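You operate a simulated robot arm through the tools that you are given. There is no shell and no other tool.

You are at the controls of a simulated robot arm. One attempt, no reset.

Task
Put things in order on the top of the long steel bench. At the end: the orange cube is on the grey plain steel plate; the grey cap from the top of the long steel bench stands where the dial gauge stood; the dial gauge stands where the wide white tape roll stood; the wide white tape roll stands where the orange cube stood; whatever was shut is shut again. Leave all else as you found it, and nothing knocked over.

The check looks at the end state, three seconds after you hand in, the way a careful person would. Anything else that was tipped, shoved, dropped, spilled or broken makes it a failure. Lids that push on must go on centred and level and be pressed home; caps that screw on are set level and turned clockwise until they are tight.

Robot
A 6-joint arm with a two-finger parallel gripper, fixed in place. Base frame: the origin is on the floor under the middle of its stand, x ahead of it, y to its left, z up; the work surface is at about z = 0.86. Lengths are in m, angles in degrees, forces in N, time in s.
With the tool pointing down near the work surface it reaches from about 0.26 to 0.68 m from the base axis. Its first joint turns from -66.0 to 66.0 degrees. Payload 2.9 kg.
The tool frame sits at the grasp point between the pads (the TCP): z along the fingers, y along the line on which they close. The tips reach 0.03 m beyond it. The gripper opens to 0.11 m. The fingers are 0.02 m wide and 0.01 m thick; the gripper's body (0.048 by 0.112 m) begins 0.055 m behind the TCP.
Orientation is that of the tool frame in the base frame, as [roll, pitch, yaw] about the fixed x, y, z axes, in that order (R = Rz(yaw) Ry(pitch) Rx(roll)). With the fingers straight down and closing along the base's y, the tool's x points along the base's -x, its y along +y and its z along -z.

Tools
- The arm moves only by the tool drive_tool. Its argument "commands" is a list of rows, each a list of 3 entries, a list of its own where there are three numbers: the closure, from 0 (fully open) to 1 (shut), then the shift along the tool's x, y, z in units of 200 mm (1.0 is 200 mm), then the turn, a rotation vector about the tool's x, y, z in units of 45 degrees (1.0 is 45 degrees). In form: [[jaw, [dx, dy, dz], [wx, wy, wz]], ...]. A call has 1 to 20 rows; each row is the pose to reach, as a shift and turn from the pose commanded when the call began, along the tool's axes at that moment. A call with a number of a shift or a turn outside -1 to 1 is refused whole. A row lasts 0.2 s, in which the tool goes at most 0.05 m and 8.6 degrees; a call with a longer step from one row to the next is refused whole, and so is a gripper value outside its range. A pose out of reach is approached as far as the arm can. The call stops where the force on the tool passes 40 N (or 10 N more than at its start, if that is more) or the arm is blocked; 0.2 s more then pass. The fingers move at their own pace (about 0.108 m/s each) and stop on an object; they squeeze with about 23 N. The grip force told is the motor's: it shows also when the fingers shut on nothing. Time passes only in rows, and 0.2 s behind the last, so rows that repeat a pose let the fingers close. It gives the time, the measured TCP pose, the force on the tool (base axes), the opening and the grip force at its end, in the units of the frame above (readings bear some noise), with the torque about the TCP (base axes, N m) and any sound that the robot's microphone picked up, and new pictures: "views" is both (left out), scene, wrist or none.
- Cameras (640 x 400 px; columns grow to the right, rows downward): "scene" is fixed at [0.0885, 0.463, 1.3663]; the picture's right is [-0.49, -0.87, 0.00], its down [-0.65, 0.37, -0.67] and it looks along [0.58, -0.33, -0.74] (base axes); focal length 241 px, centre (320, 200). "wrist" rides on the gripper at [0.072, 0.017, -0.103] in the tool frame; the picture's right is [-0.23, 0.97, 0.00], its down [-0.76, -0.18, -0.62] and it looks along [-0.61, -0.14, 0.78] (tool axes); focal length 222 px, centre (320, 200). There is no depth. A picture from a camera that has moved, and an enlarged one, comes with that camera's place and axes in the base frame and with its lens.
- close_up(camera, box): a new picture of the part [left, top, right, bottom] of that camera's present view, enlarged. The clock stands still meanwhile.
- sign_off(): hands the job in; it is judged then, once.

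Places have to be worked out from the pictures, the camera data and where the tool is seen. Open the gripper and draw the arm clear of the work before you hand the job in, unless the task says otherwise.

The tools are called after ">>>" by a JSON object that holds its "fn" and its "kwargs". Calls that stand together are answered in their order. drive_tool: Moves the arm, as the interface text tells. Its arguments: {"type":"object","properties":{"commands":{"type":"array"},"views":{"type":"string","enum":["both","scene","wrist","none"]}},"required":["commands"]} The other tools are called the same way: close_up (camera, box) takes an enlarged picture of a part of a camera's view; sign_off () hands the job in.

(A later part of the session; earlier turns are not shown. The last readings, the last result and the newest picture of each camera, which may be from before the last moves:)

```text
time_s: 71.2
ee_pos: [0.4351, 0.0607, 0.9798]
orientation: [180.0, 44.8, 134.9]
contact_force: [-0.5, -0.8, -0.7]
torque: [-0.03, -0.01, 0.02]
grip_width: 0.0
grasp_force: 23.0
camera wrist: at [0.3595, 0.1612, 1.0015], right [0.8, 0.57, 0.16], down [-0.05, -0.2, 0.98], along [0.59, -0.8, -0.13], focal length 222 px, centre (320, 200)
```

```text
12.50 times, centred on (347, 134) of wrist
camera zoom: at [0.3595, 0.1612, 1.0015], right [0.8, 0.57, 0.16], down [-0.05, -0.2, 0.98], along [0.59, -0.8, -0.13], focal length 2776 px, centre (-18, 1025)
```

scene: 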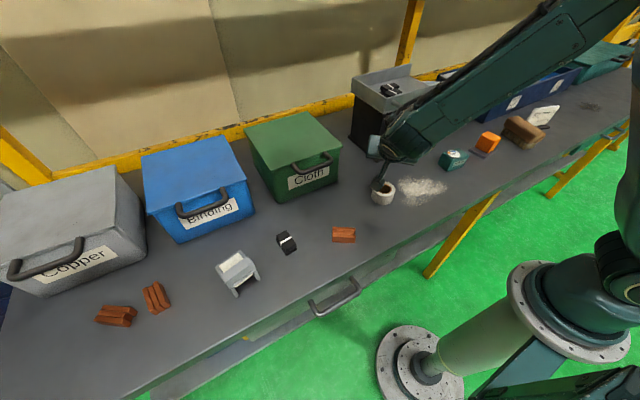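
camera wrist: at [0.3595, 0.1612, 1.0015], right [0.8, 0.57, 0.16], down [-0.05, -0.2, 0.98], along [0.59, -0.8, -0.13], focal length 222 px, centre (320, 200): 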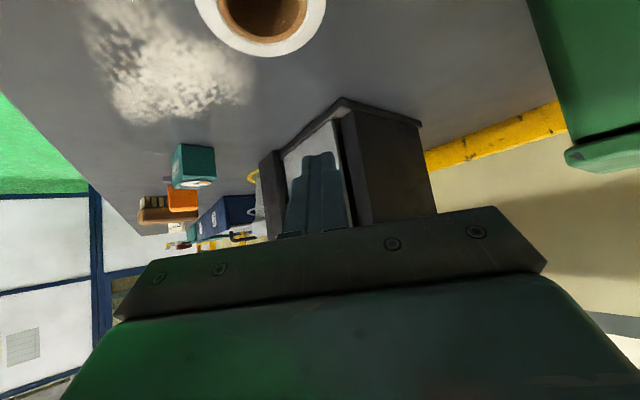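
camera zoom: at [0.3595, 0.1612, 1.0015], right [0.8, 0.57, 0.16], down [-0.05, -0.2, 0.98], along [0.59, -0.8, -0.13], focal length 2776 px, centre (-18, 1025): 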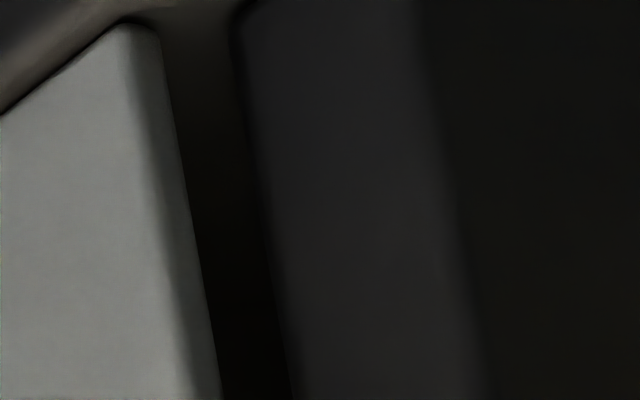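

Behind the panel it is simply dark and empty as far as can be seen. I scan the open bench once more in finer tiles for a small, low grey cap.

>>> {"fn": "close_up", "kwargs": {"camera": "scene", "box": [150, 280, 250, 342]}}

>>> {"fn": "close_up", "kwargs": {"camera": "scene", "box": [60, 330, 160, 395]}}

>>> {"fn": "close_up", "kwargs": {"camera": "scene", "box": [240, 190, 340, 252]}}

>>> {"fn": "close_up", "kwargs": {"camera": "scene", "box": [240, 245, 340, 307]}}

>>> {"fn": "close_up", "kwargs": {"camera": "scene", "box": [400, 170, 500, 232]}}

>>> {"fn": "close_up", "kwargs": {"camera": "scene", "box": [470, 110, 590, 185]}}

```text
6.40 times, centred on (200, 311) of scene
camera zoom: at [0.0885, 0.463, 1.3663], right [-0.49, -0.87, 0.0], down [-0.65, 0.37, -0.67], along [0.58, -0.33, -0.74], focal length 1542 px, centre (1088, -510)
```

zoom: 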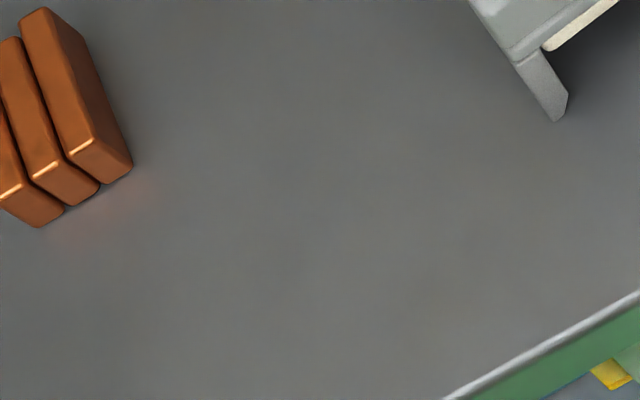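

```text
6.15 times, centred on (110, 362) of scene
camera zoom: at [0.0885, 0.463, 1.3663], right [-0.49, -0.87, 0.0], down [-0.65, 0.37, -0.67], along [0.58, -0.33, -0.74], focal length 1483 px, centre (1612, -800)
```

zoom: 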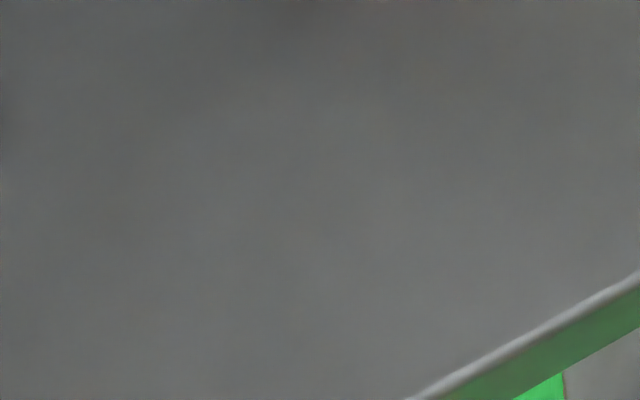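

```text
6.40 times, centred on (290, 221) of scene
camera zoom: at [0.0885, 0.463, 1.3663], right [-0.49, -0.87, 0.0], down [-0.65, 0.37, -0.67], along [0.58, -0.33, -0.74], focal length 1542 px, centre (512, 66)
```

zoom: 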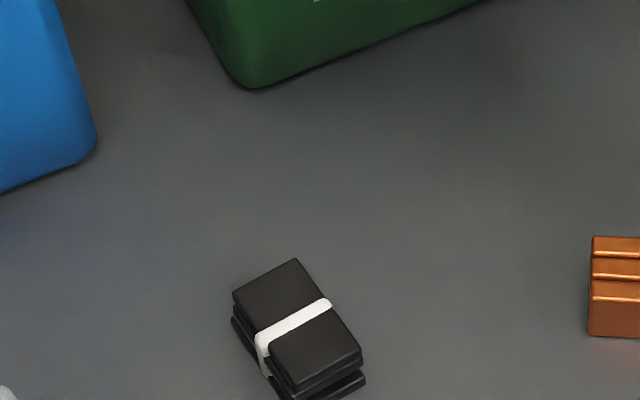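

```text
6.40 times, centred on (290, 276) of scene
camera zoom: at [0.0885, 0.463, 1.3663], right [-0.49, -0.87, 0.0], down [-0.65, 0.37, -0.67], along [0.58, -0.33, -0.74], focal length 1542 px, centre (512, -286)
```

zoom: 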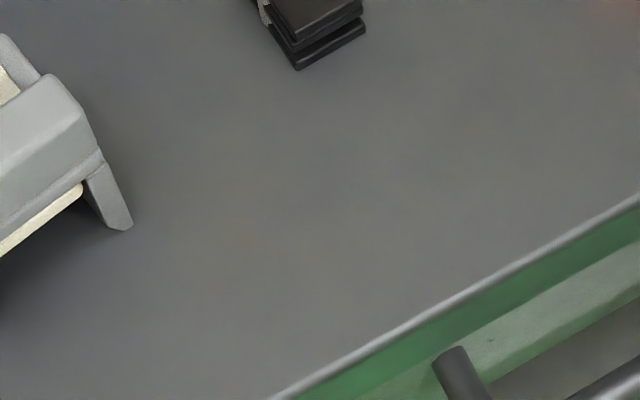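

```text
6.40 times, centred on (450, 201) of scene
camera zoom: at [0.0885, 0.463, 1.3663], right [-0.49, -0.87, 0.0], down [-0.65, 0.37, -0.67], along [0.58, -0.33, -0.74], focal length 1542 px, centre (-512, 194)
```

zoom: 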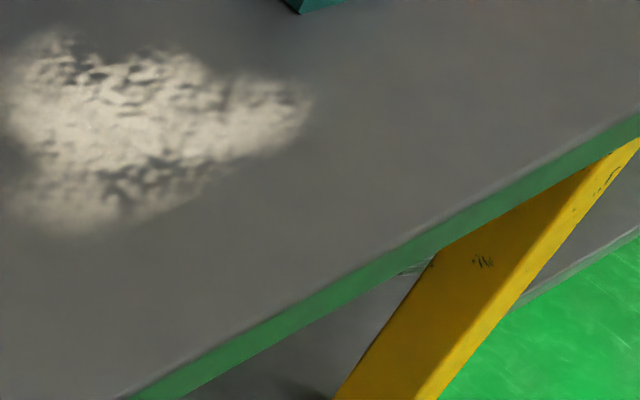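

```text
5.33 times, centred on (530, 148) of scene
camera zoom: at [0.0885, 0.463, 1.3663], right [-0.49, -0.87, 0.0], down [-0.65, 0.37, -0.67], along [0.58, -0.33, -0.74], focal length 1285 px, centre (-800, 480)
```

zoom: 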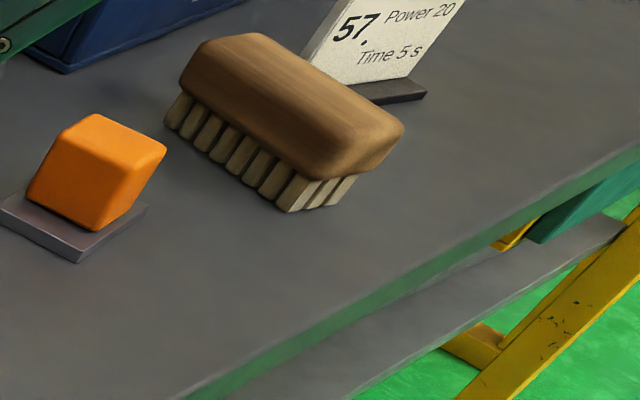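

The open bench holds no cap. The only closed thing truly within reach is the bench drawer whose handle is at about (0.232, 0.332, 0.80); checking it is reversible, so I raise the arm and go there.

>>> {"fn": "drive_tool", "kwargs": {"commands": [[1, [-0.01, -0.01, -0.13], [0, 0.1, 0]], [1, [-0.02, -0.02, -0.26], [0, 0.27, 0]], [1, [-0.03, -0.03, -0.39], [0, 0.45, 0]], [1, [-0.05, -0.05, -0.52], [0, 0.63, 0]], [1, [-0.06, -0.06, -0.65], [0, 0.8, 0]], [1, [-0.07, -0.07, -0.775], [0, 0.97, 0]], [1, [-0.07, -0.07, -0.775], [0, 1.0, 0]], [1, [-0.07, -0.07, -0.775], [0, 1.0, 0]]], "views": "none"}}

```text
time_s: 73.0
ee_pos: [0.3529, 0.121, 1.0997]
orientation: [179.9, -0.5, 135.0]
contact_force: [-0.4, 0.2, 0.4]
torque: [0.0, 0.0, 0.03]
grip_width: 0.0
grasp_force: 22.9
```

>>> {"fn": "drive_tool", "kwargs": {"commands": [[1, [0.07, 0.01, -0.05], [0, 0, -0.17]], [1, [0.14, 0.02, -0.1], [0, 0, -0.34]], [1, [0.21, 0.03, -0.1], [0, 0, -0.5]], [1, [0.28, 0.05, -0.1], [0, 0, -0.67]], [1, [0.35, 0.06, -0.1], [0, 0, -0.84]], [1, [0.424, 0.07, -0.1], [0, 0, -1.0]], [1, [0.424, 0.07, -0.1], [0, 0, -1.0]]], "views": "none"}}

>>> {"fn": "drive_tool", "kwargs": {"commands": [[1, [0.04, 0.1, 0], [0, 0, -0.17]], [1, [0.08, 0.2, 0], [0, 0, -0.34]], [1, [0.12, 0.3, 0], [0, 0, -0.5]], [1, [0.16, 0.4, 0], [0, 0, -0.67]], [1, [0.2, 0.5, 0], [0, 0, -0.84]], [1, [0.25, 0.6, 0], [0, 0, -1.0]], [1, [0.25, 0.6, 0], [0, 0, -1.0]]], "views": "wrist"}}

```text
time_s: 74.6
ee_pos: [0.3035, 0.1909, 1.1207]
orientation: [179.7, -0.3, -179.9]
contact_force: [0.5, 0.5, -1.2]
torque: [0.02, 0.01, -0.01]
grip_width: 0.0004
grasp_force: 22.7
```

```text
time_s: 76.2
ee_pos: [0.2542, 0.3119, 1.1215]
orientation: [179.6, -0.1, -134.9]
contact_force: [-0.6, 0.8, 0.8]
torque: [-0.03, -0.03, 0.01]
grip_width: 0.0
grasp_force: 23.0
camera wrist: at [0.1917, 0.2728, 1.2241], right [-0.53, 0.85, 0.01], down [0.67, 0.41, 0.62], along [0.53, 0.33, -0.78], focal length 222 px, centre (320, 200)
```

wrist: 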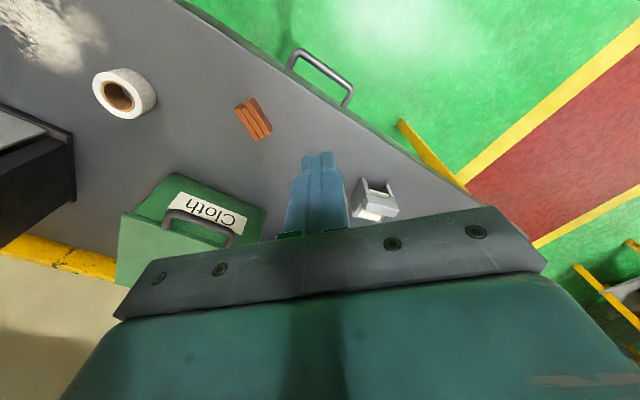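

>>> {"fn": "close_up", "kwargs": {"camera": "wrist", "box": [270, 30, 390, 130]}}

>>> {"fn": "close_up", "kwargs": {"camera": "wrist", "box": [220, 80, 440, 230]}}

```text
4.00 times, centred on (330, 80) of wrist
camera zoom: at [0.1917, 0.2728, 1.2241], right [-0.53, 0.85, 0.01], down [0.67, 0.41, 0.62], along [0.53, 0.33, -0.78], focal length 888 px, centre (280, 680)
```

zoom: 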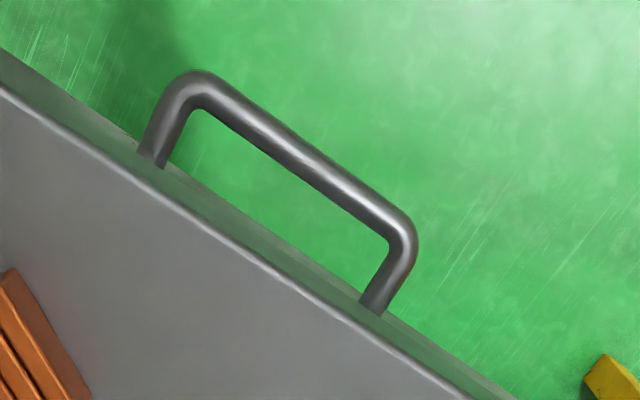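

```text
2.67 times, centred on (330, 155) of wrist
camera zoom: at [0.1917, 0.2728, 1.2241], right [-0.53, 0.85, 0.01], down [0.67, 0.41, 0.62], along [0.53, 0.33, -0.78], focal length 592 px, centre (293, 320)
```

zoom: 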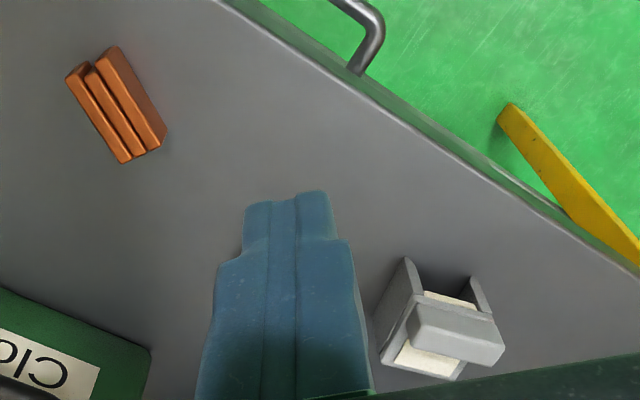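

The drawer handle sits low under the bench lip (z about 0.76), where the gripper body and the base joint limit prevent using it, so the drawer cannot be meant. While here I zoom on the grey object again from this side.

>>> {"fn": "close_up", "kwargs": {"camera": "wrist", "box": [350, 165, 415, 225]}}

>>> {"fn": "close_up", "kwargs": {"camera": "wrist", "box": [400, 60, 640, 250]}}

```text
6.67 times, centred on (382, 195) of wrist
camera zoom: at [0.1917, 0.2728, 1.2241], right [-0.53, 0.85, 0.01], down [0.67, 0.41, 0.62], along [0.53, 0.33, -0.78], focal length 1481 px, centre (-97, 233)
```

zoom: 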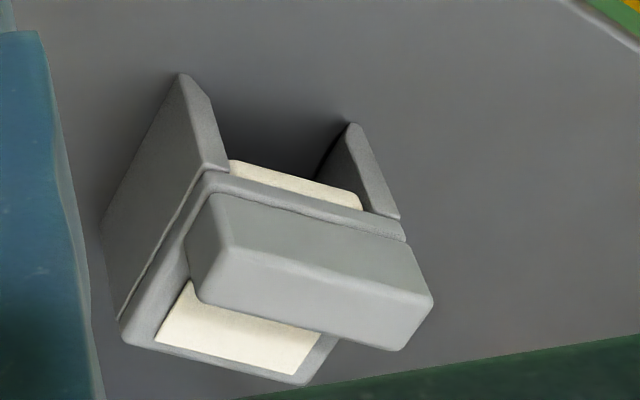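

```text
2.11 times, centred on (520, 155) of wrist
camera zoom: at [0.1917, 0.2728, 1.2241], right [-0.53, 0.85, 0.01], down [0.67, 0.41, 0.62], along [0.53, 0.33, -0.78], focal length 468 px, centre (-101, 295)
```

zoom: 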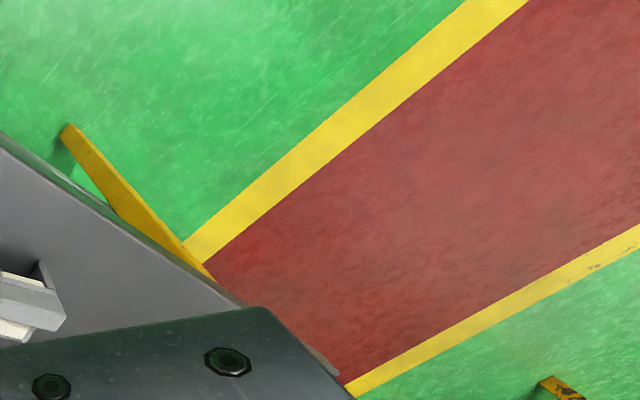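

I return to the housing front for one more low-risk test: a light push on the panel's upper part, above its axle, in case it tips open there.

>>> {"fn": "drive_tool", "kwargs": {"commands": [[1, [-0.04, -0.14, 0], [0, 0, 0.17]], [1, [-0.08, -0.28, 0], [0, 0, 0.34]], [1, [-0.12, -0.42, 0], [0, 0, 0.5]], [1, [-0.16, -0.56, 0], [0, 0, 0.67]], [1, [-0.2, -0.7, 0], [0, 0, 0.84]], [1, [-0.2, -0.85, 0], [0, 0, 1.0]], [1, [-0.2, -1.0, 0], [0, 0, 1.0]], [1, [-0.2, -1.0, 0], [0, 0, 1.0]]], "views": "none"}}

```text
time_s: 78.0
ee_pos: [0.4251, 0.1968, 1.1187]
orientation: [179.7, -0.3, -179.9]
contact_force: [0.2, 0.6, -0.2]
torque: [-0.02, 0.0, 0.02]
grip_width: 0.0
grasp_force: 23.3
```

>>> {"fn": "drive_tool", "kwargs": {"commands": [[1, [0.08, -0.2, 0], [0, 0, 0]], [1, [0.16, -0.4, 0], [0, 0, 0]], [1, [0.24, -0.6, 0], [0, 0, 0]], [1, [0.3, -0.8, 0], [0, 0, 0]], [1, [0.35, -1.0, 0], [0, 0, 0]], [1, [0.35, -1.0, 0], [0, 0, 0]]], "views": "none"}}

>>> {"fn": "drive_tool", "kwargs": {"commands": [[1, [0, -0.08, 0.0], [0, -0.16, 0]], [1, [0, -0.16, 0.05], [0, -0.33, 0]], [1, [0, -0.24, 0.1], [0, -0.5, 0]], [1, [0, -0.32, 0.15], [0, -0.67, 0]], [1, [0, -0.4, 0.2], [0, -0.84, 0]], [1, [0, -0.45, 0.25], [0, -1.0, 0]], [1, [0, -0.45, 0.25], [0, -1.0, 0]]], "views": "wrist"}}

```text
time_s: 79.4
ee_pos: [0.3518, -0.002, 1.1222]
orientation: [179.7, -0.2, -180.0]
contact_force: [-0.4, -0.3, -0.5]
torque: [0.01, 0.04, 0.02]
grip_width: 0.0002
grasp_force: 22.8
```

```text
time_s: 81.0
ee_pos: [0.3534, -0.0918, 1.0689]
orientation: [179.6, 44.8, 179.7]
contact_force: [-0.6, 0.1, -0.1]
torque: [0.01, 0.05, 0.03]
grip_width: 0.0001
grasp_force: 23.1
camera wrist: at [0.2292, -0.0751, 1.0908], right [0.16, 0.97, 0.16], down [0.1, -0.18, 0.98], along [0.98, -0.14, -0.13], focal length 222 px, centre (320, 200)
```

wrist: 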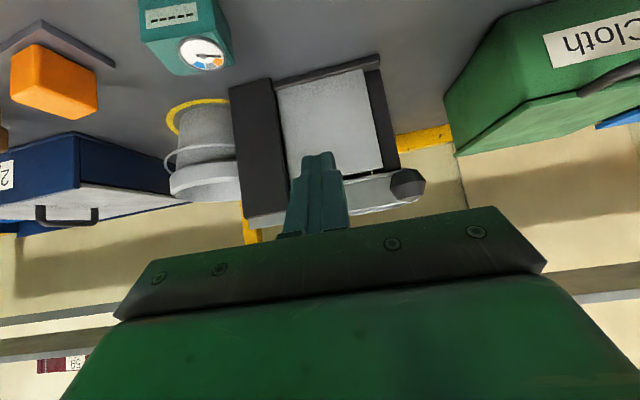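

>>> {"fn": "drive_tool", "kwargs": {"commands": [[1, [-0.06, -0.04, 0.13], [0, 0, 0]], [1, [-0.12, -0.04, 0.26], [0, 0, 0]], [1, [-0.18, -0.04, 0.38], [0, 0, 0]], [1, [-0.24, -0.04, 0.5], [0, 0, 0]], [1, [-0.29, -0.04, 0.58], [0, 0, 0]], [1, [-0.32, -0.04, 0.636], [0, 0, 0]], [1, [-0.32, -0.04, 0.636], [0, 0, 0]]], "views": "none"}}

>>> {"fn": "drive_tool", "kwargs": {"commands": [[1, [-0.018, 0, 0.018], [0, 0, 0]], [1, [-0.035, 0, 0.035], [0, 0, 0]], [1, [-0.053, 0, 0.053], [0, 0, 0]], [1, [-0.071, 0, 0.071], [0, 0, 0]], [1, [-0.085, 0, 0.085], [0, 0, 0]], [1, [-0.1, 0, 0.1], [0, 0, 0]]], "views": "both"}}

```text
time_s: 82.6
ee_pos: [0.4877, -0.1016, 1.0227]
orientation: [179.6, 44.7, 179.8]
contact_force: [-0.3, 0.7, 0.4]
torque: [-0.02, 0.0, 0.02]
grip_width: 0.0001
grasp_force: 23.1
```

```text
time_s: 83.7
ee_pos: [0.5056, -0.0999, 1.0241]
orientation: [179.5, 44.3, 179.7]
contact_force: [-17.5, 0.3, 12.1]
torque: [0.03, -0.07, 0.04]
grip_width: 0.0001
grasp_force: 23.3
stopped in row 5: the force on the tool passed its limit at 47 N (the readings are from after the stop); the commanded pose is now the measured one
camera wrist: at [0.3825, -0.0829, 1.0455], right [0.16, 0.97, 0.16], down [0.11, -0.18, 0.98], along [0.98, -0.14, -0.14], focal length 222 px, centre (320, 200)
```

scene: 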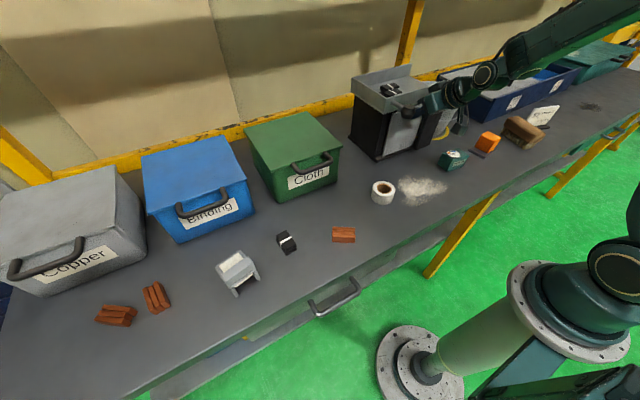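
wrist: 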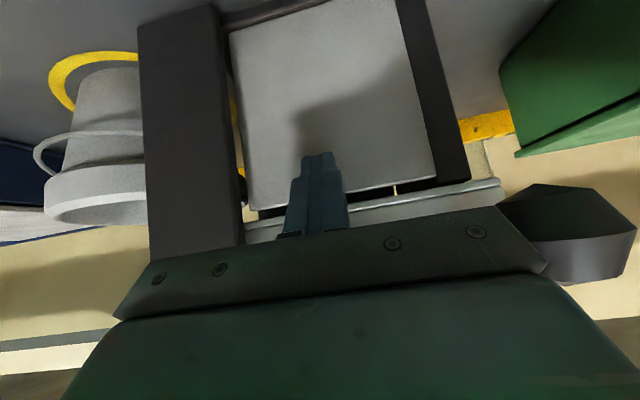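

The panel is rigid here too. I zoom on a dark round detail visible in the right-hand gap before backing off.

>>> {"fn": "close_up", "kwargs": {"camera": "wrist", "box": [215, 60, 275, 240]}}

>>> {"fn": "close_up", "kwargs": {"camera": "wrist", "box": [225, 160, 260, 215]}}

>>> {"fn": "close_up", "kwargs": {"camera": "wrist", "box": [225, 60, 255, 130]}}

```text
2.22 times, centred on (245, 150) of wrist
camera zoom: at [0.3825, -0.0829, 1.0455], right [0.16, 0.97, 0.16], down [0.11, -0.18, 0.98], along [0.98, -0.14, -0.14], focal length 494 px, centre (487, 311)
```

zoom: 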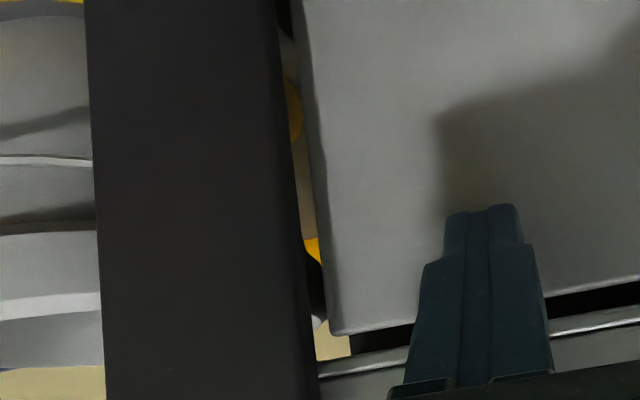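

```text
7.27 times, centred on (242, 188) of wrist
camera zoom: at [0.3825, -0.0829, 1.0455], right [0.16, 0.97, 0.16], down [0.11, -0.18, 0.98], along [0.98, -0.14, -0.14], focal length 1615 px, centre (884, 291)
```

zoom: 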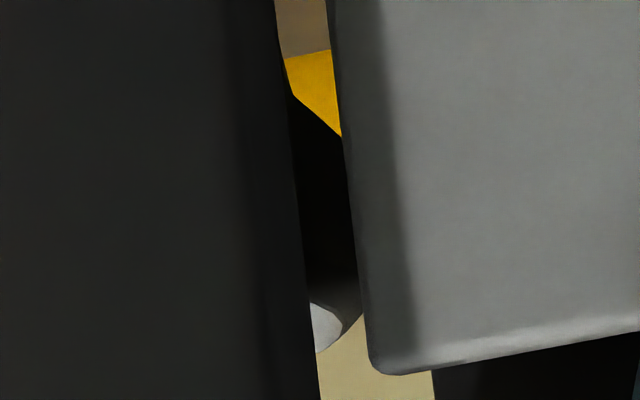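

```text
5.71 times, centred on (240, 95) of wrist
camera zoom: at [0.3825, -0.0829, 1.0455], right [0.16, 0.97, 0.16], down [0.11, -0.18, 0.98], along [0.98, -0.14, -0.14], focal length 1269 px, centre (777, 800)
```

zoom: 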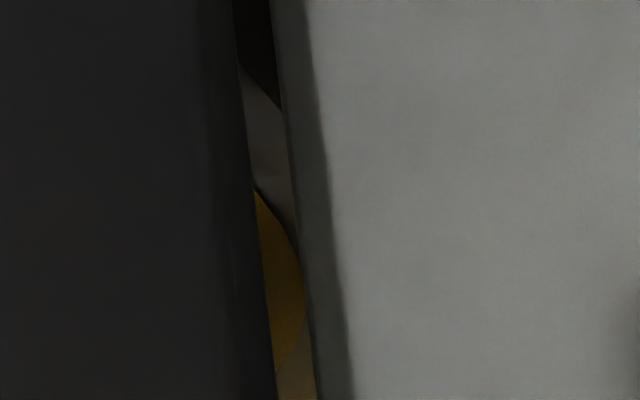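

The panel is fixed, and the round detail is just a roller shaft, so this is a machine, not a store. I back off and go to look at the grey item from low angles; it is the only unexplained grey, liftable thing in the row of objects.

>>> {"fn": "drive_tool", "kwargs": {"commands": [[1, [0.06, 0, -0.06], [0, 0, 0]], [1, [0.1, 0, -0.25], [0, 0, 0]], [1, [0.1, 0, -0.45], [0, 0.15, 0]], [1, [0.1, 0, -0.65], [0, 0.32, 0]], [1, [0.1, 0, -0.8], [0, 0.5, 0]], [1, [0.1, 0, -0.8], [0, 0.68, 0]], [1, [0.1, 0, -0.8], [0, 0.85, 0]], [1, [0.1, 0, -0.8], [0, 0.98, 0]], [1, [0.1, 0, -0.8], [0, 0.98, 0]]], "views": "none"}}

>>> {"fn": "drive_tool", "kwargs": {"commands": [[1, [0.03, 0.2, 0], [0, 0, -0.15]], [1, [0.06, 0.4, 0], [0, 0, -0.3]], [1, [0.1, 0.6, 0], [0, 0, -0.45]], [1, [0.15, 0.8, 0], [0, 0, -0.6]], [1, [0.2, 1.0, 0], [0, 0, -0.75]], [1, [0.2, 1.0, 0], [0, 0, -0.9]], [1, [0.2, 1.0, 0], [0, 0, -0.9]]], "views": "none"}}

```text
time_s: 85.7
ee_pos: [0.3805, -0.1011, 1.1237]
orientation: [179.7, 0.1, -180.0]
contact_force: [0.7, -0.3, -0.5]
torque: [0.04, 0.0, -0.02]
grip_width: 0.0
grasp_force: 22.6
```

```text
time_s: 87.3
ee_pos: [0.3421, 0.0999, 1.1231]
orientation: [179.9, 0.3, -139.4]
contact_force: [0.2, 0.0, 0.0]
torque: [0.04, 0.03, -0.01]
grip_width: 0.0
grasp_force: 22.7
```

>>> {"fn": "drive_tool", "kwargs": {"commands": [[1, [-0.08, 0.2, 0], [0, 0, -0.07]], [1, [-0.16, 0.4, 0], [0, 0, -0.14]], [1, [-0.24, 0.6, 0], [0, 0, -0.21]], [1, [-0.32, 0.8, 0], [0, 0, -0.28]], [1, [-0.385, 0.987, 0], [0, 0, -0.33]], [1, [-0.385, 0.987, 0], [0, 0, -0.33]]], "views": "none"}}

>>> {"fn": "drive_tool", "kwargs": {"commands": [[1, [0, 0.07, 0.08], [0, -0.13, 0]], [1, [0, 0.14, 0.16], [0, -0.26, 0]], [1, [0, 0.2, 0.24], [0, -0.4, 0]], [1, [0, 0.27, 0.32], [0, -0.53, 0]], [1, [0, 0.35, 0.4], [0, -0.67, 0]], [1, [0, 0.4, 0.45], [0, -0.8, 0]], [1, [0, 0.4, 0.45], [0, -0.8, 0]]], "views": "wrist"}}

```text
time_s: 88.7
ee_pos: [0.2721, 0.2987, 1.1225]
orientation: [-179.9, 0.3, -124.6]
contact_force: [0.3, -0.2, -0.5]
torque: [0.0, 0.0, -0.04]
grip_width: 0.0001
grasp_force: 23.1
```

```text
time_s: 90.3
ee_pos: [0.2044, 0.3444, 1.0357]
orientation: [180.0, 36.4, -124.6]
contact_force: [0.2, 1.4, -1.1]
torque: [-0.03, -0.01, -0.01]
grip_width: 0.0
grasp_force: 22.9
camera wrist: at [0.1238, 0.2572, 1.0745], right [-0.7, 0.7, 0.13], down [0.28, 0.1, 0.95], along [0.66, 0.7, -0.27], focal length 222 px, centre (320, 200)
```

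wrist: 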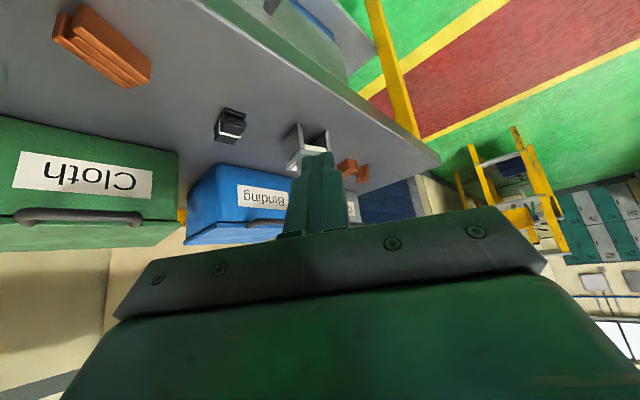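

>>> {"fn": "close_up", "kwargs": {"camera": "wrist", "box": [275, 110, 375, 195]}}

>>> {"fn": "close_up", "kwargs": {"camera": "wrist", "box": [200, 0, 420, 110]}}

>>> {"fn": "close_up", "kwargs": {"camera": "wrist", "box": [440, 110, 640, 260]}}

```text
4.71 times, centred on (325, 152) of wrist
camera zoom: at [0.1238, 0.2572, 1.0745], right [-0.7, 0.7, 0.13], down [0.28, 0.1, 0.95], along [0.66, 0.7, -0.27], focal length 1045 px, centre (296, 424)
```

zoom: 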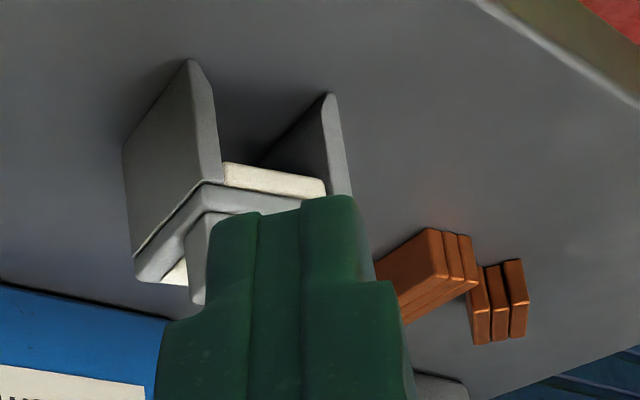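

```text
2.91 times, centred on (310, 55) of wrist
camera zoom: at [0.1238, 0.2572, 1.0745], right [-0.7, 0.7, 0.13], down [0.28, 0.1, 0.95], along [0.66, 0.7, -0.27], focal length 646 px, centre (349, 622)
```

zoom: 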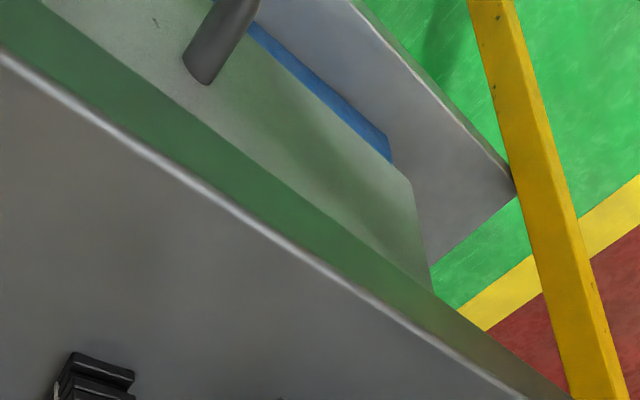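

```text
2.67 times, centred on (540, 185) of wrist
camera zoom: at [0.1238, 0.2572, 1.0745], right [-0.7, 0.7, 0.13], down [0.28, 0.1, 0.95], along [0.66, 0.7, -0.27], focal length 592 px, centre (-267, 240)
```

zoom: 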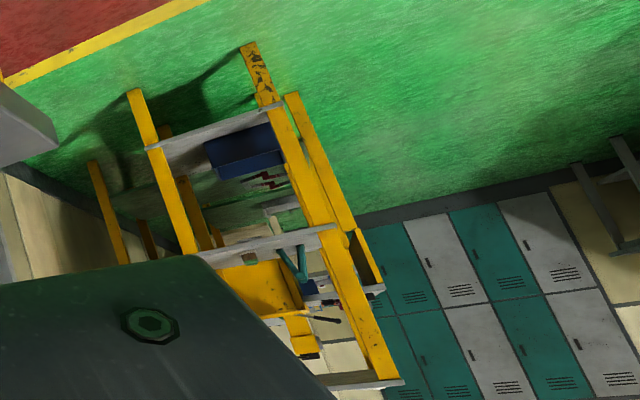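

I check the remaining narrow spaces between the boxes, in case something grey stands deep between them.

>>> {"fn": "close_up", "kwargs": {"camera": "scene", "box": [225, 120, 285, 215]}}

>>> {"fn": "close_up", "kwargs": {"camera": "scene", "box": [320, 90, 380, 170]}}

>>> {"fn": "close_up", "kwargs": {"camera": "scene", "box": [120, 150, 165, 260]}}

>>> {"fn": "close_up", "kwargs": {"camera": "scene", "box": [430, 70, 520, 150]}}

```text
4.21 times, centred on (255, 168) of scene
camera zoom: at [0.0885, 0.463, 1.3663], right [-0.49, -0.87, 0.0], down [-0.65, 0.37, -0.67], along [0.58, -0.33, -0.74], focal length 1014 px, centre (594, 337)
```

zoom: 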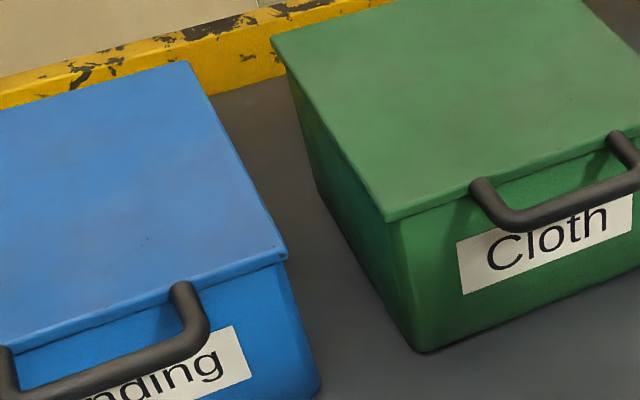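

```text
5.00 times, centred on (350, 130) of scene
camera zoom: at [0.0885, 0.463, 1.3663], right [-0.49, -0.87, 0.0], down [-0.65, 0.37, -0.67], along [0.58, -0.33, -0.74], focal length 1205 px, centre (170, 550)
```

zoom: 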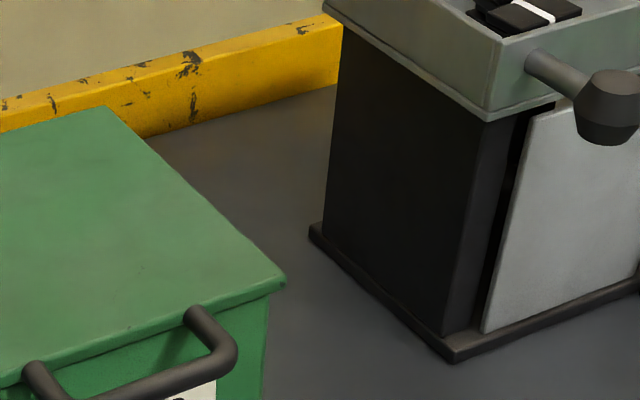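

```text
3.64 times, centred on (142, 205) of scene
camera zoom: at [0.0885, 0.463, 1.3663], right [-0.49, -0.87, 0.0], down [-0.65, 0.37, -0.67], along [0.58, -0.33, -0.74], focal length 876 px, centre (966, 182)
```

zoom: 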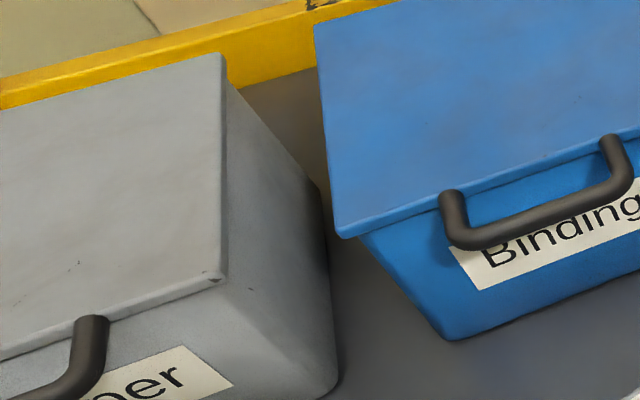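

```text
5.00 times, centred on (475, 110) of scene
camera zoom: at [0.0885, 0.463, 1.3663], right [-0.49, -0.87, 0.0], down [-0.65, 0.37, -0.67], along [0.58, -0.33, -0.74], focal length 1205 px, centre (-455, 650)
```

zoom: 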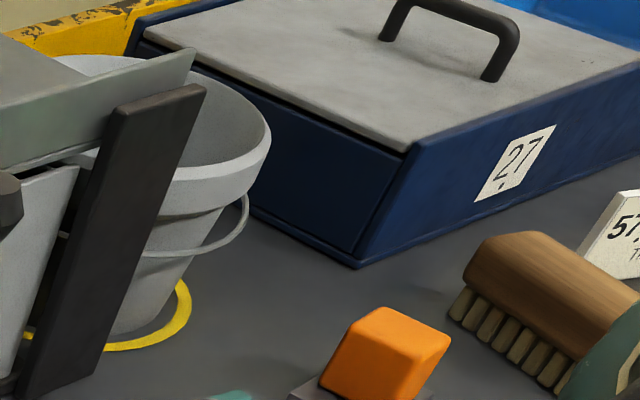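

Those gaps are empty too. The one closed container on the bench top that is fully within reach is the green Cloth box (centre about (0.62, 0.25)); a cap in there would explain "whatever was shut is shut again". I move in front of it to study its handle.

>>> {"fn": "drive_tool", "kwargs": {"commands": [[1, [0.006, -0.08, -0.035], [0.1, 0, 0.134]], [1, [0.013, -0.16, -0.07], [0.2, 0, 0.268]], [1, [0.02, -0.24, -0.1], [0.3, 0, 0.4]], [1, [0.026, -0.32, -0.14], [0.4, 0, 0.537]], [1, [0.033, -0.4, -0.18], [0.5, 0, 0.67]], [1, [0.039, -0.474, -0.215], [0.593, 0, 0.805]], [1, [0.039, -0.474, -0.215], [0.593, 0, 0.805]]], "views": "wrist"}}

```text
time_s: 91.9
ee_pos: [0.2693, 0.262, 1.0653]
orientation: [179.9, 36.2, -169.7]
contact_force: [0.7, -0.9, -0.4]
torque: [-0.03, -0.04, 0.01]
grip_width: 0.0
grasp_force: 22.8
out of reach, approached as far as the arm can: row 3, 4, 5, 6, 7
camera wrist: at [0.1497, 0.2574, 1.1045], right [0.01, 0.99, 0.14], down [0.27, -0.13, 0.95], along [0.96, 0.03, -0.27], focal length 222 px, centre (320, 200)
```

wrist: 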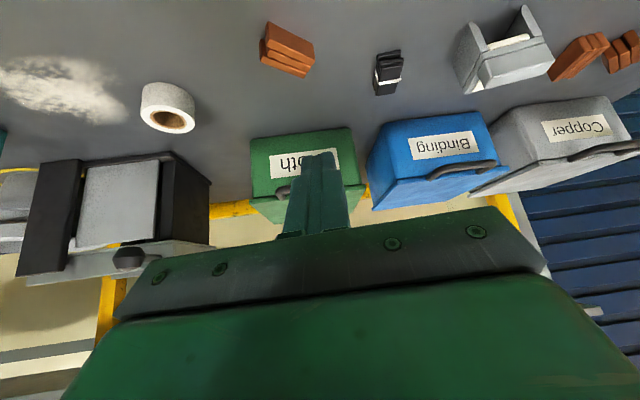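

>>> {"fn": "close_up", "kwargs": {"camera": "wrist", "box": [230, 110, 390, 240]}}

>>> {"fn": "close_up", "kwargs": {"camera": "wrist", "box": [440, 0, 570, 100]}}

>>> {"fn": "close_up", "kwargs": {"camera": "wrist", "box": [0, 130, 240, 310]}}

```text
3.08 times, centred on (310, 175) of wrist
camera zoom: at [0.1497, 0.2574, 1.1045], right [0.01, 0.99, 0.14], down [0.27, -0.13, 0.95], along [0.96, 0.03, -0.27], focal length 684 px, centre (351, 277)
```

zoom: 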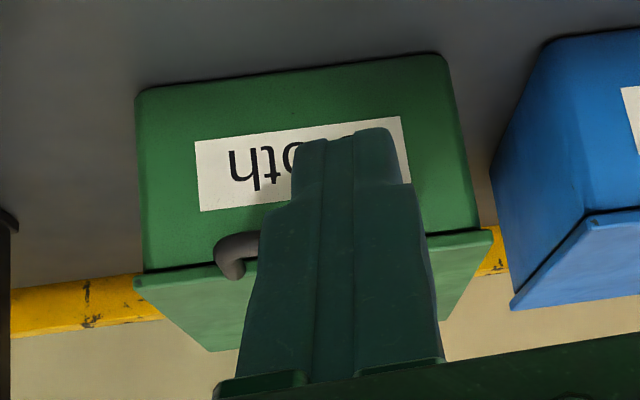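

```text
4.00 times, centred on (505, 50) of wrist
camera zoom: at [0.1497, 0.2574, 1.1045], right [0.01, 0.99, 0.14], down [0.27, -0.13, 0.95], along [0.96, 0.03, -0.27], focal length 888 px, centre (-420, 800)
```

zoom: 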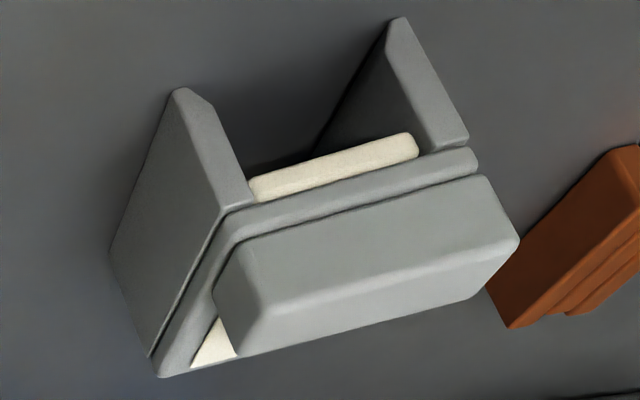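

```text
2.22 times, centred on (120, 220) of wrist
camera zoom: at [0.1497, 0.2574, 1.1045], right [0.01, 0.99, 0.14], down [0.27, -0.13, 0.95], along [0.96, 0.03, -0.27], focal length 494 px, centre (764, 156)
```

zoom: 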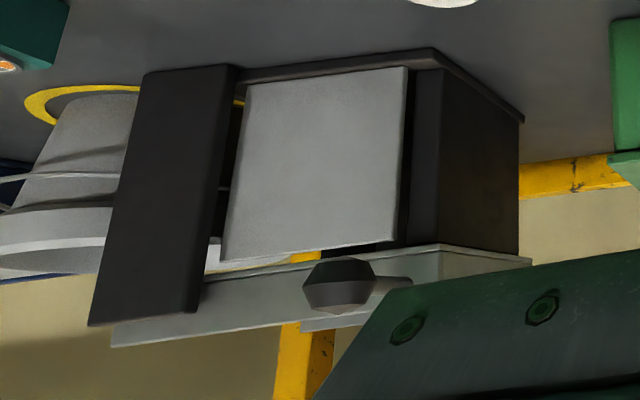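

>>> {"fn": "drive_tool", "kwargs": {"commands": [[0, [0, -0.05, 0], [0, 0, 0.05]], [0, [0, -0.1, 0], [0.05, 0, 0.1]], [0, [0, -0.12, 0], [0.1, 0, 0.18]], [0, [0, -0.12, 0], [0.1, 0, 0.18]]], "views": "wrist"}}

>>> {"fn": "close_up", "kwargs": {"camera": "wrist", "box": [230, 110, 410, 240]}}

```text
time_s: 92.9
ee_pos: [0.2737, 0.2395, 1.065]
orientation: [178.6, 36.2, -179.7]
contact_force: [-0.7, 0.0, -0.6]
torque: [-0.02, 0.0, -0.01]
grip_width: 0.1098
grasp_force: 0.0
camera wrist: at [0.1549, 0.2538, 1.1049], right [0.16, 0.97, 0.15], down [0.25, -0.19, 0.95], along [0.95, -0.12, -0.27], focal length 222 px, centre (320, 200)
```

wrist: 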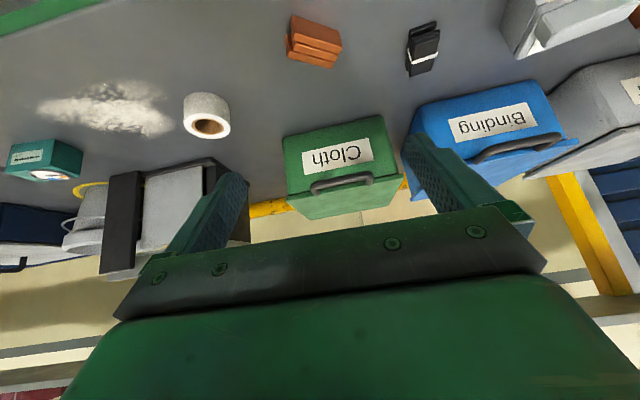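

```text
3.08 times, centred on (320, 175) of wrist
camera zoom: at [0.1549, 0.2538, 1.1049], right [0.16, 0.97, 0.15], down [0.25, -0.19, 0.95], along [0.95, -0.12, -0.27], focal length 684 px, centre (320, 277)
```

zoom: 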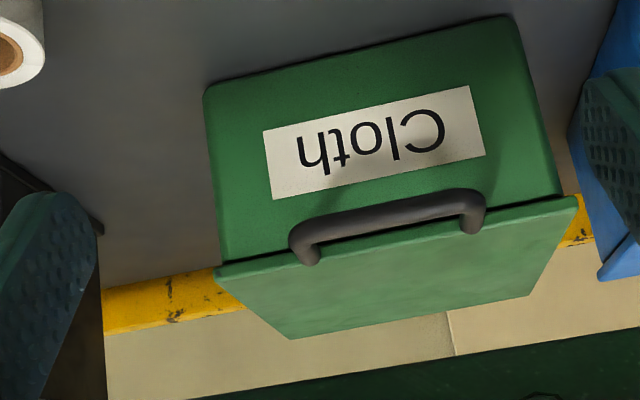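

The Cloth box's handle bar is at about (0.482, 0.251, 0.986), sticking out 3 cm from the lid's front. I bring closed fingers toward it, angled to slide under the bar and lift the lid.

>>> {"fn": "drive_tool", "kwargs": {"commands": [[1, [-0.04, -0.025, 0.065], [-0.07, -0.087, -0.062]], [1, [-0.08, -0.05, 0.13], [-0.139, -0.173, -0.125]], [1, [-0.12, -0.075, 0.2], [-0.208, -0.26, -0.187]], [1, [-0.16, -0.1, 0.26], [-0.277, -0.347, -0.249]], [1, [-0.2, -0.125, 0.33], [-0.347, -0.433, -0.312]], [1, [-0.244, -0.15, 0.395], [-0.416, -0.52, -0.374]], [1, [-0.244, -0.15, 0.395], [-0.416, -0.52, -0.374]]], "views": "both"}}

```text
time_s: 94.5
ee_pos: [0.3635, 0.2138, 1.0302]
orientation: [178.0, 60.5, -155.5]
contact_force: [0.3, -0.4, 0.8]
torque: [-0.02, 0.0, 0.0]
grip_width: 0.0
grasp_force: 22.9
camera wrist: at [0.2436, 0.1733, 1.0171], right [-0.33, 0.92, 0.21], down [-0.06, -0.25, 0.97], along [0.94, 0.3, 0.14], focal length 222 px, centre (320, 200)
```

scene: 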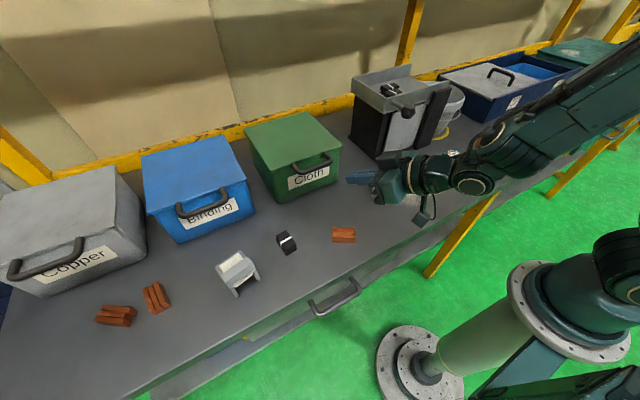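
wrist: 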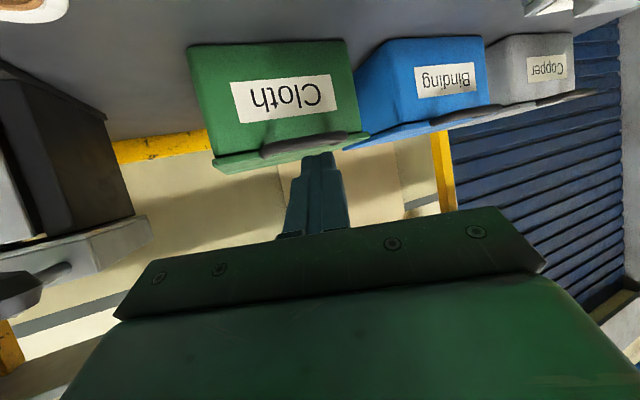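

The handle's position is confirmed. I slide the fingertips forward under the bar.

>>> {"fn": "drive_tool", "kwargs": {"commands": [[1, [0.015, -0.05, 0.08], [0, 0, 0]], [1, [0.025, -0.084, 0.2], [0, 0, 0]], [1, [0.025, -0.084, 0.33], [0, 0, 0]], [1, [0.025, -0.084, 0.45], [0, 0, 0]], [1, [0.025, -0.084, 0.55], [0, 0, 0]], [1, [0.025, -0.084, 0.62], [0, 0, 0]], [1, [0.025, -0.084, 0.66], [0, 0, 0]], [1, [0.025, -0.084, 0.66], [0, 0, 0]]], "views": "both"}}

>>> {"fn": "close_up", "kwargs": {"camera": "scene", "box": [240, 110, 420, 230]}}

>>> {"fn": "close_up", "kwargs": {"camera": "wrist", "box": [160, 40, 440, 230]}}

```text
time_s: 96.3
ee_pos: [0.4684, 0.2476, 0.9598]
orientation: [178.0, 60.5, -155.6]
contact_force: [0.2, 0.5, 0.0]
torque: [0.02, 0.0, 0.02]
grip_width: 0.0
grasp_force: 23.5
camera wrist: at [0.3484, 0.2073, 0.947], right [-0.33, 0.92, 0.21], down [-0.06, -0.25, 0.97], along [0.94, 0.3, 0.14], focal length 222 px, centre (320, 200)
```

scene: 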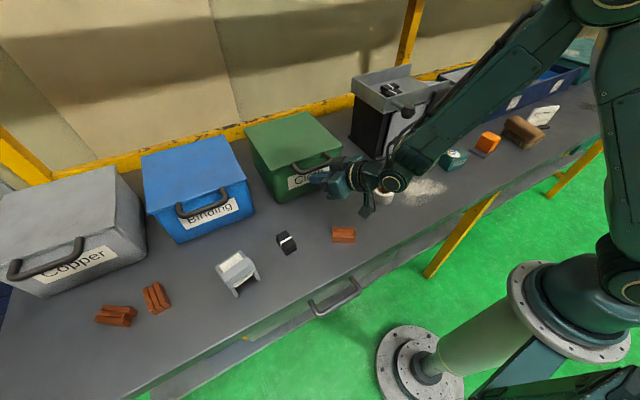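
wrist: 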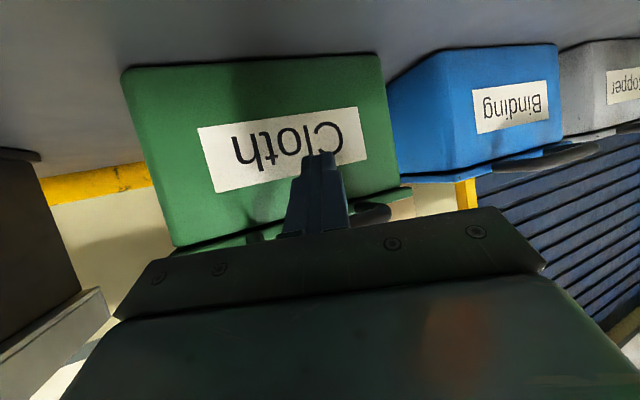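

```text
3.33 times, centred on (330, 170) of scene
camera zoom: at [0.0885, 0.463, 1.3663], right [-0.49, -0.87, 0.0], down [-0.65, 0.37, -0.67], along [0.58, -0.33, -0.74], focal length 803 px, centre (287, 300)
```

zoom: 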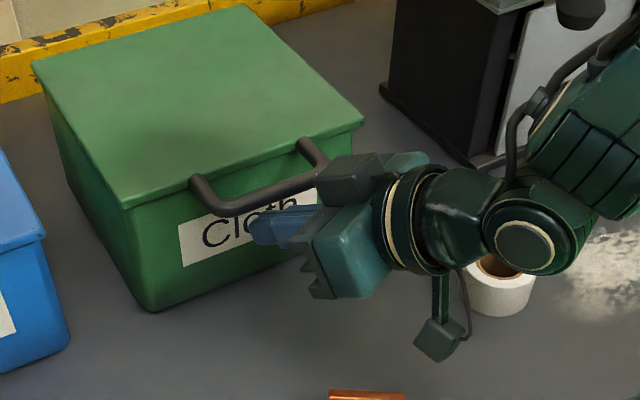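

```text
2.11 times, centred on (300, 135) of wrist
camera zoom: at [0.3484, 0.2073, 0.947], right [-0.33, 0.92, 0.21], down [-0.06, -0.25, 0.97], along [0.94, 0.3, 0.14], focal length 468 px, centre (362, 337)
```

zoom: 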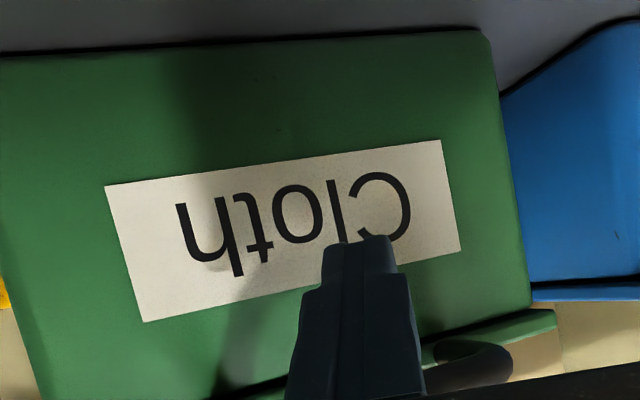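

The fingers are under the bar. I lift slowly to see whether the lid swings up.

>>> {"fn": "drive_tool", "kwargs": {"commands": [[1, [-0.0435, 0, -0.0246], [0, 0, 0]], [1, [-0.087, 0, -0.049], [0, 0, 0]], [1, [-0.13, 0, -0.074], [0, 0, 0]], [1, [-0.174, 0, -0.098], [0, 0, 0]], [1, [-0.2175, 0, -0.12], [0, 0, 0]]], "views": "both"}}

>>> {"fn": "close_up", "kwargs": {"camera": "scene", "box": [240, 110, 420, 230]}}

```text
time_s: 97.5
ee_pos: [0.47, 0.2463, 1.009]
orientation: [178.1, 60.5, -155.6]
contact_force: [-1.0, -0.2, -2.0]
torque: [0.04, 0.0, -0.03]
grip_width: 0.0
grasp_force: 22.5
camera wrist: at [0.3499, 0.2073, 0.9964], right [-0.33, 0.92, 0.21], down [-0.06, -0.25, 0.97], along [0.94, 0.3, 0.14], focal length 222 px, centre (320, 200)
```

scene: 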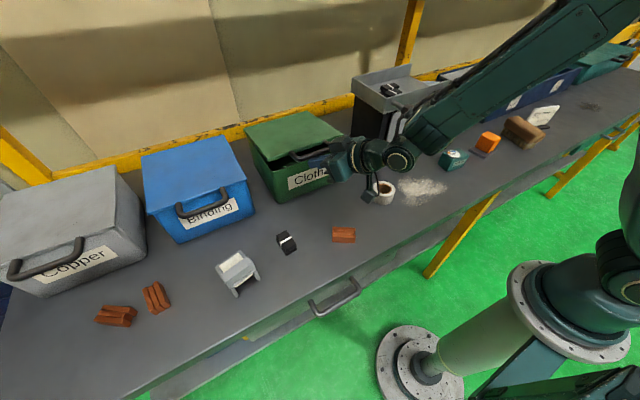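
wrist: 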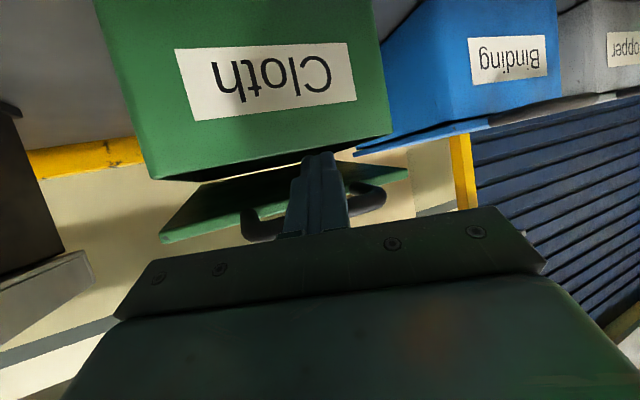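

```text
3.33 times, centred on (330, 170) of scene
camera zoom: at [0.0885, 0.463, 1.3663], right [-0.49, -0.87, 0.0], down [-0.65, 0.37, -0.67], along [0.58, -0.33, -0.74], focal length 803 px, centre (287, 300)
```

zoom: 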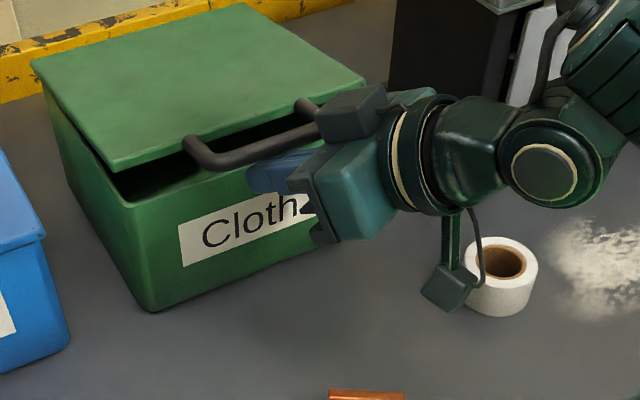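

The lid swings up freely on its rear hinge, so this box really can be opened. I continue lifting along the arc to about 28°.

>>> {"fn": "drive_tool", "kwargs": {"commands": [[1, [-0.08, -0.005, -0.03], [0, 0, 0]], [1, [-0.16, -0.012, -0.053], [0, 0, 0]], [1, [-0.24, -0.022, -0.07], [0, 0, 0]], [1, [-0.32, -0.034, -0.082], [0, 0, 0]], [1, [-0.391, -0.045, -0.09], [0, 0, 0]], [1, [-0.391, -0.045, -0.09], [0, 0, 0]]], "views": "both"}}

>>> {"fn": "close_up", "kwargs": {"camera": "scene", "box": [220, 90, 400, 210]}}

```text
time_s: 98.9
ee_pos: [0.494, 0.2469, 1.0864]
orientation: [178.0, 60.6, -155.6]
contact_force: [-0.3, -0.5, -0.7]
torque: [0.01, 0.01, -0.01]
grip_width: 0.0
grasp_force: 23.2
camera wrist: at [0.375, 0.2077, 1.0728], right [-0.33, 0.92, 0.21], down [-0.07, -0.25, 0.97], along [0.94, 0.3, 0.14], focal length 222 px, centre (320, 200)
```

scene: 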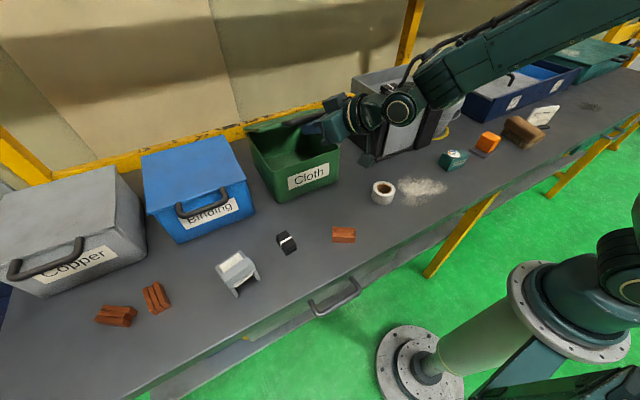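
wrist: 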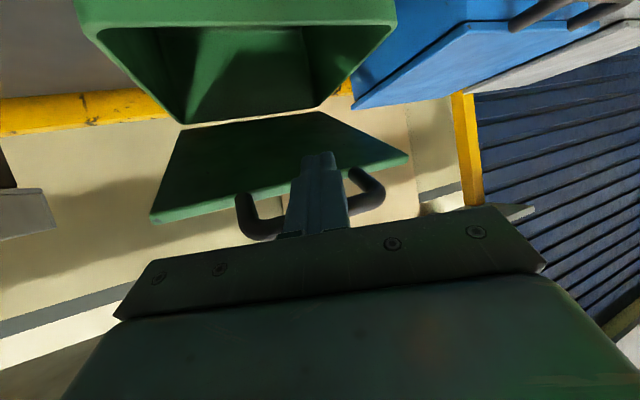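

```text
3.33 times, centred on (310, 150) of scene
camera zoom: at [0.0885, 0.463, 1.3663], right [-0.49, -0.87, 0.0], down [-0.65, 0.37, -0.67], along [0.58, -0.33, -0.74], focal length 803 px, centre (353, 367)
```

zoom: 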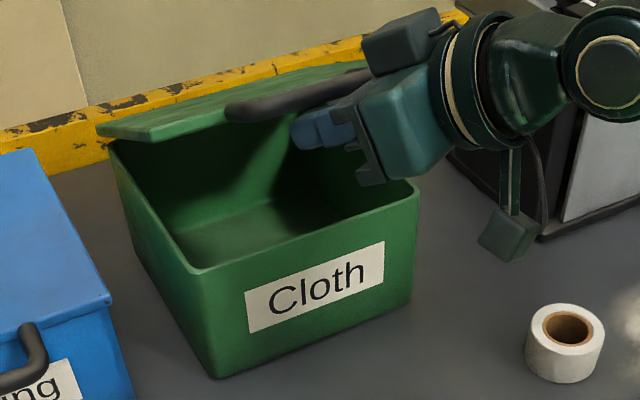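

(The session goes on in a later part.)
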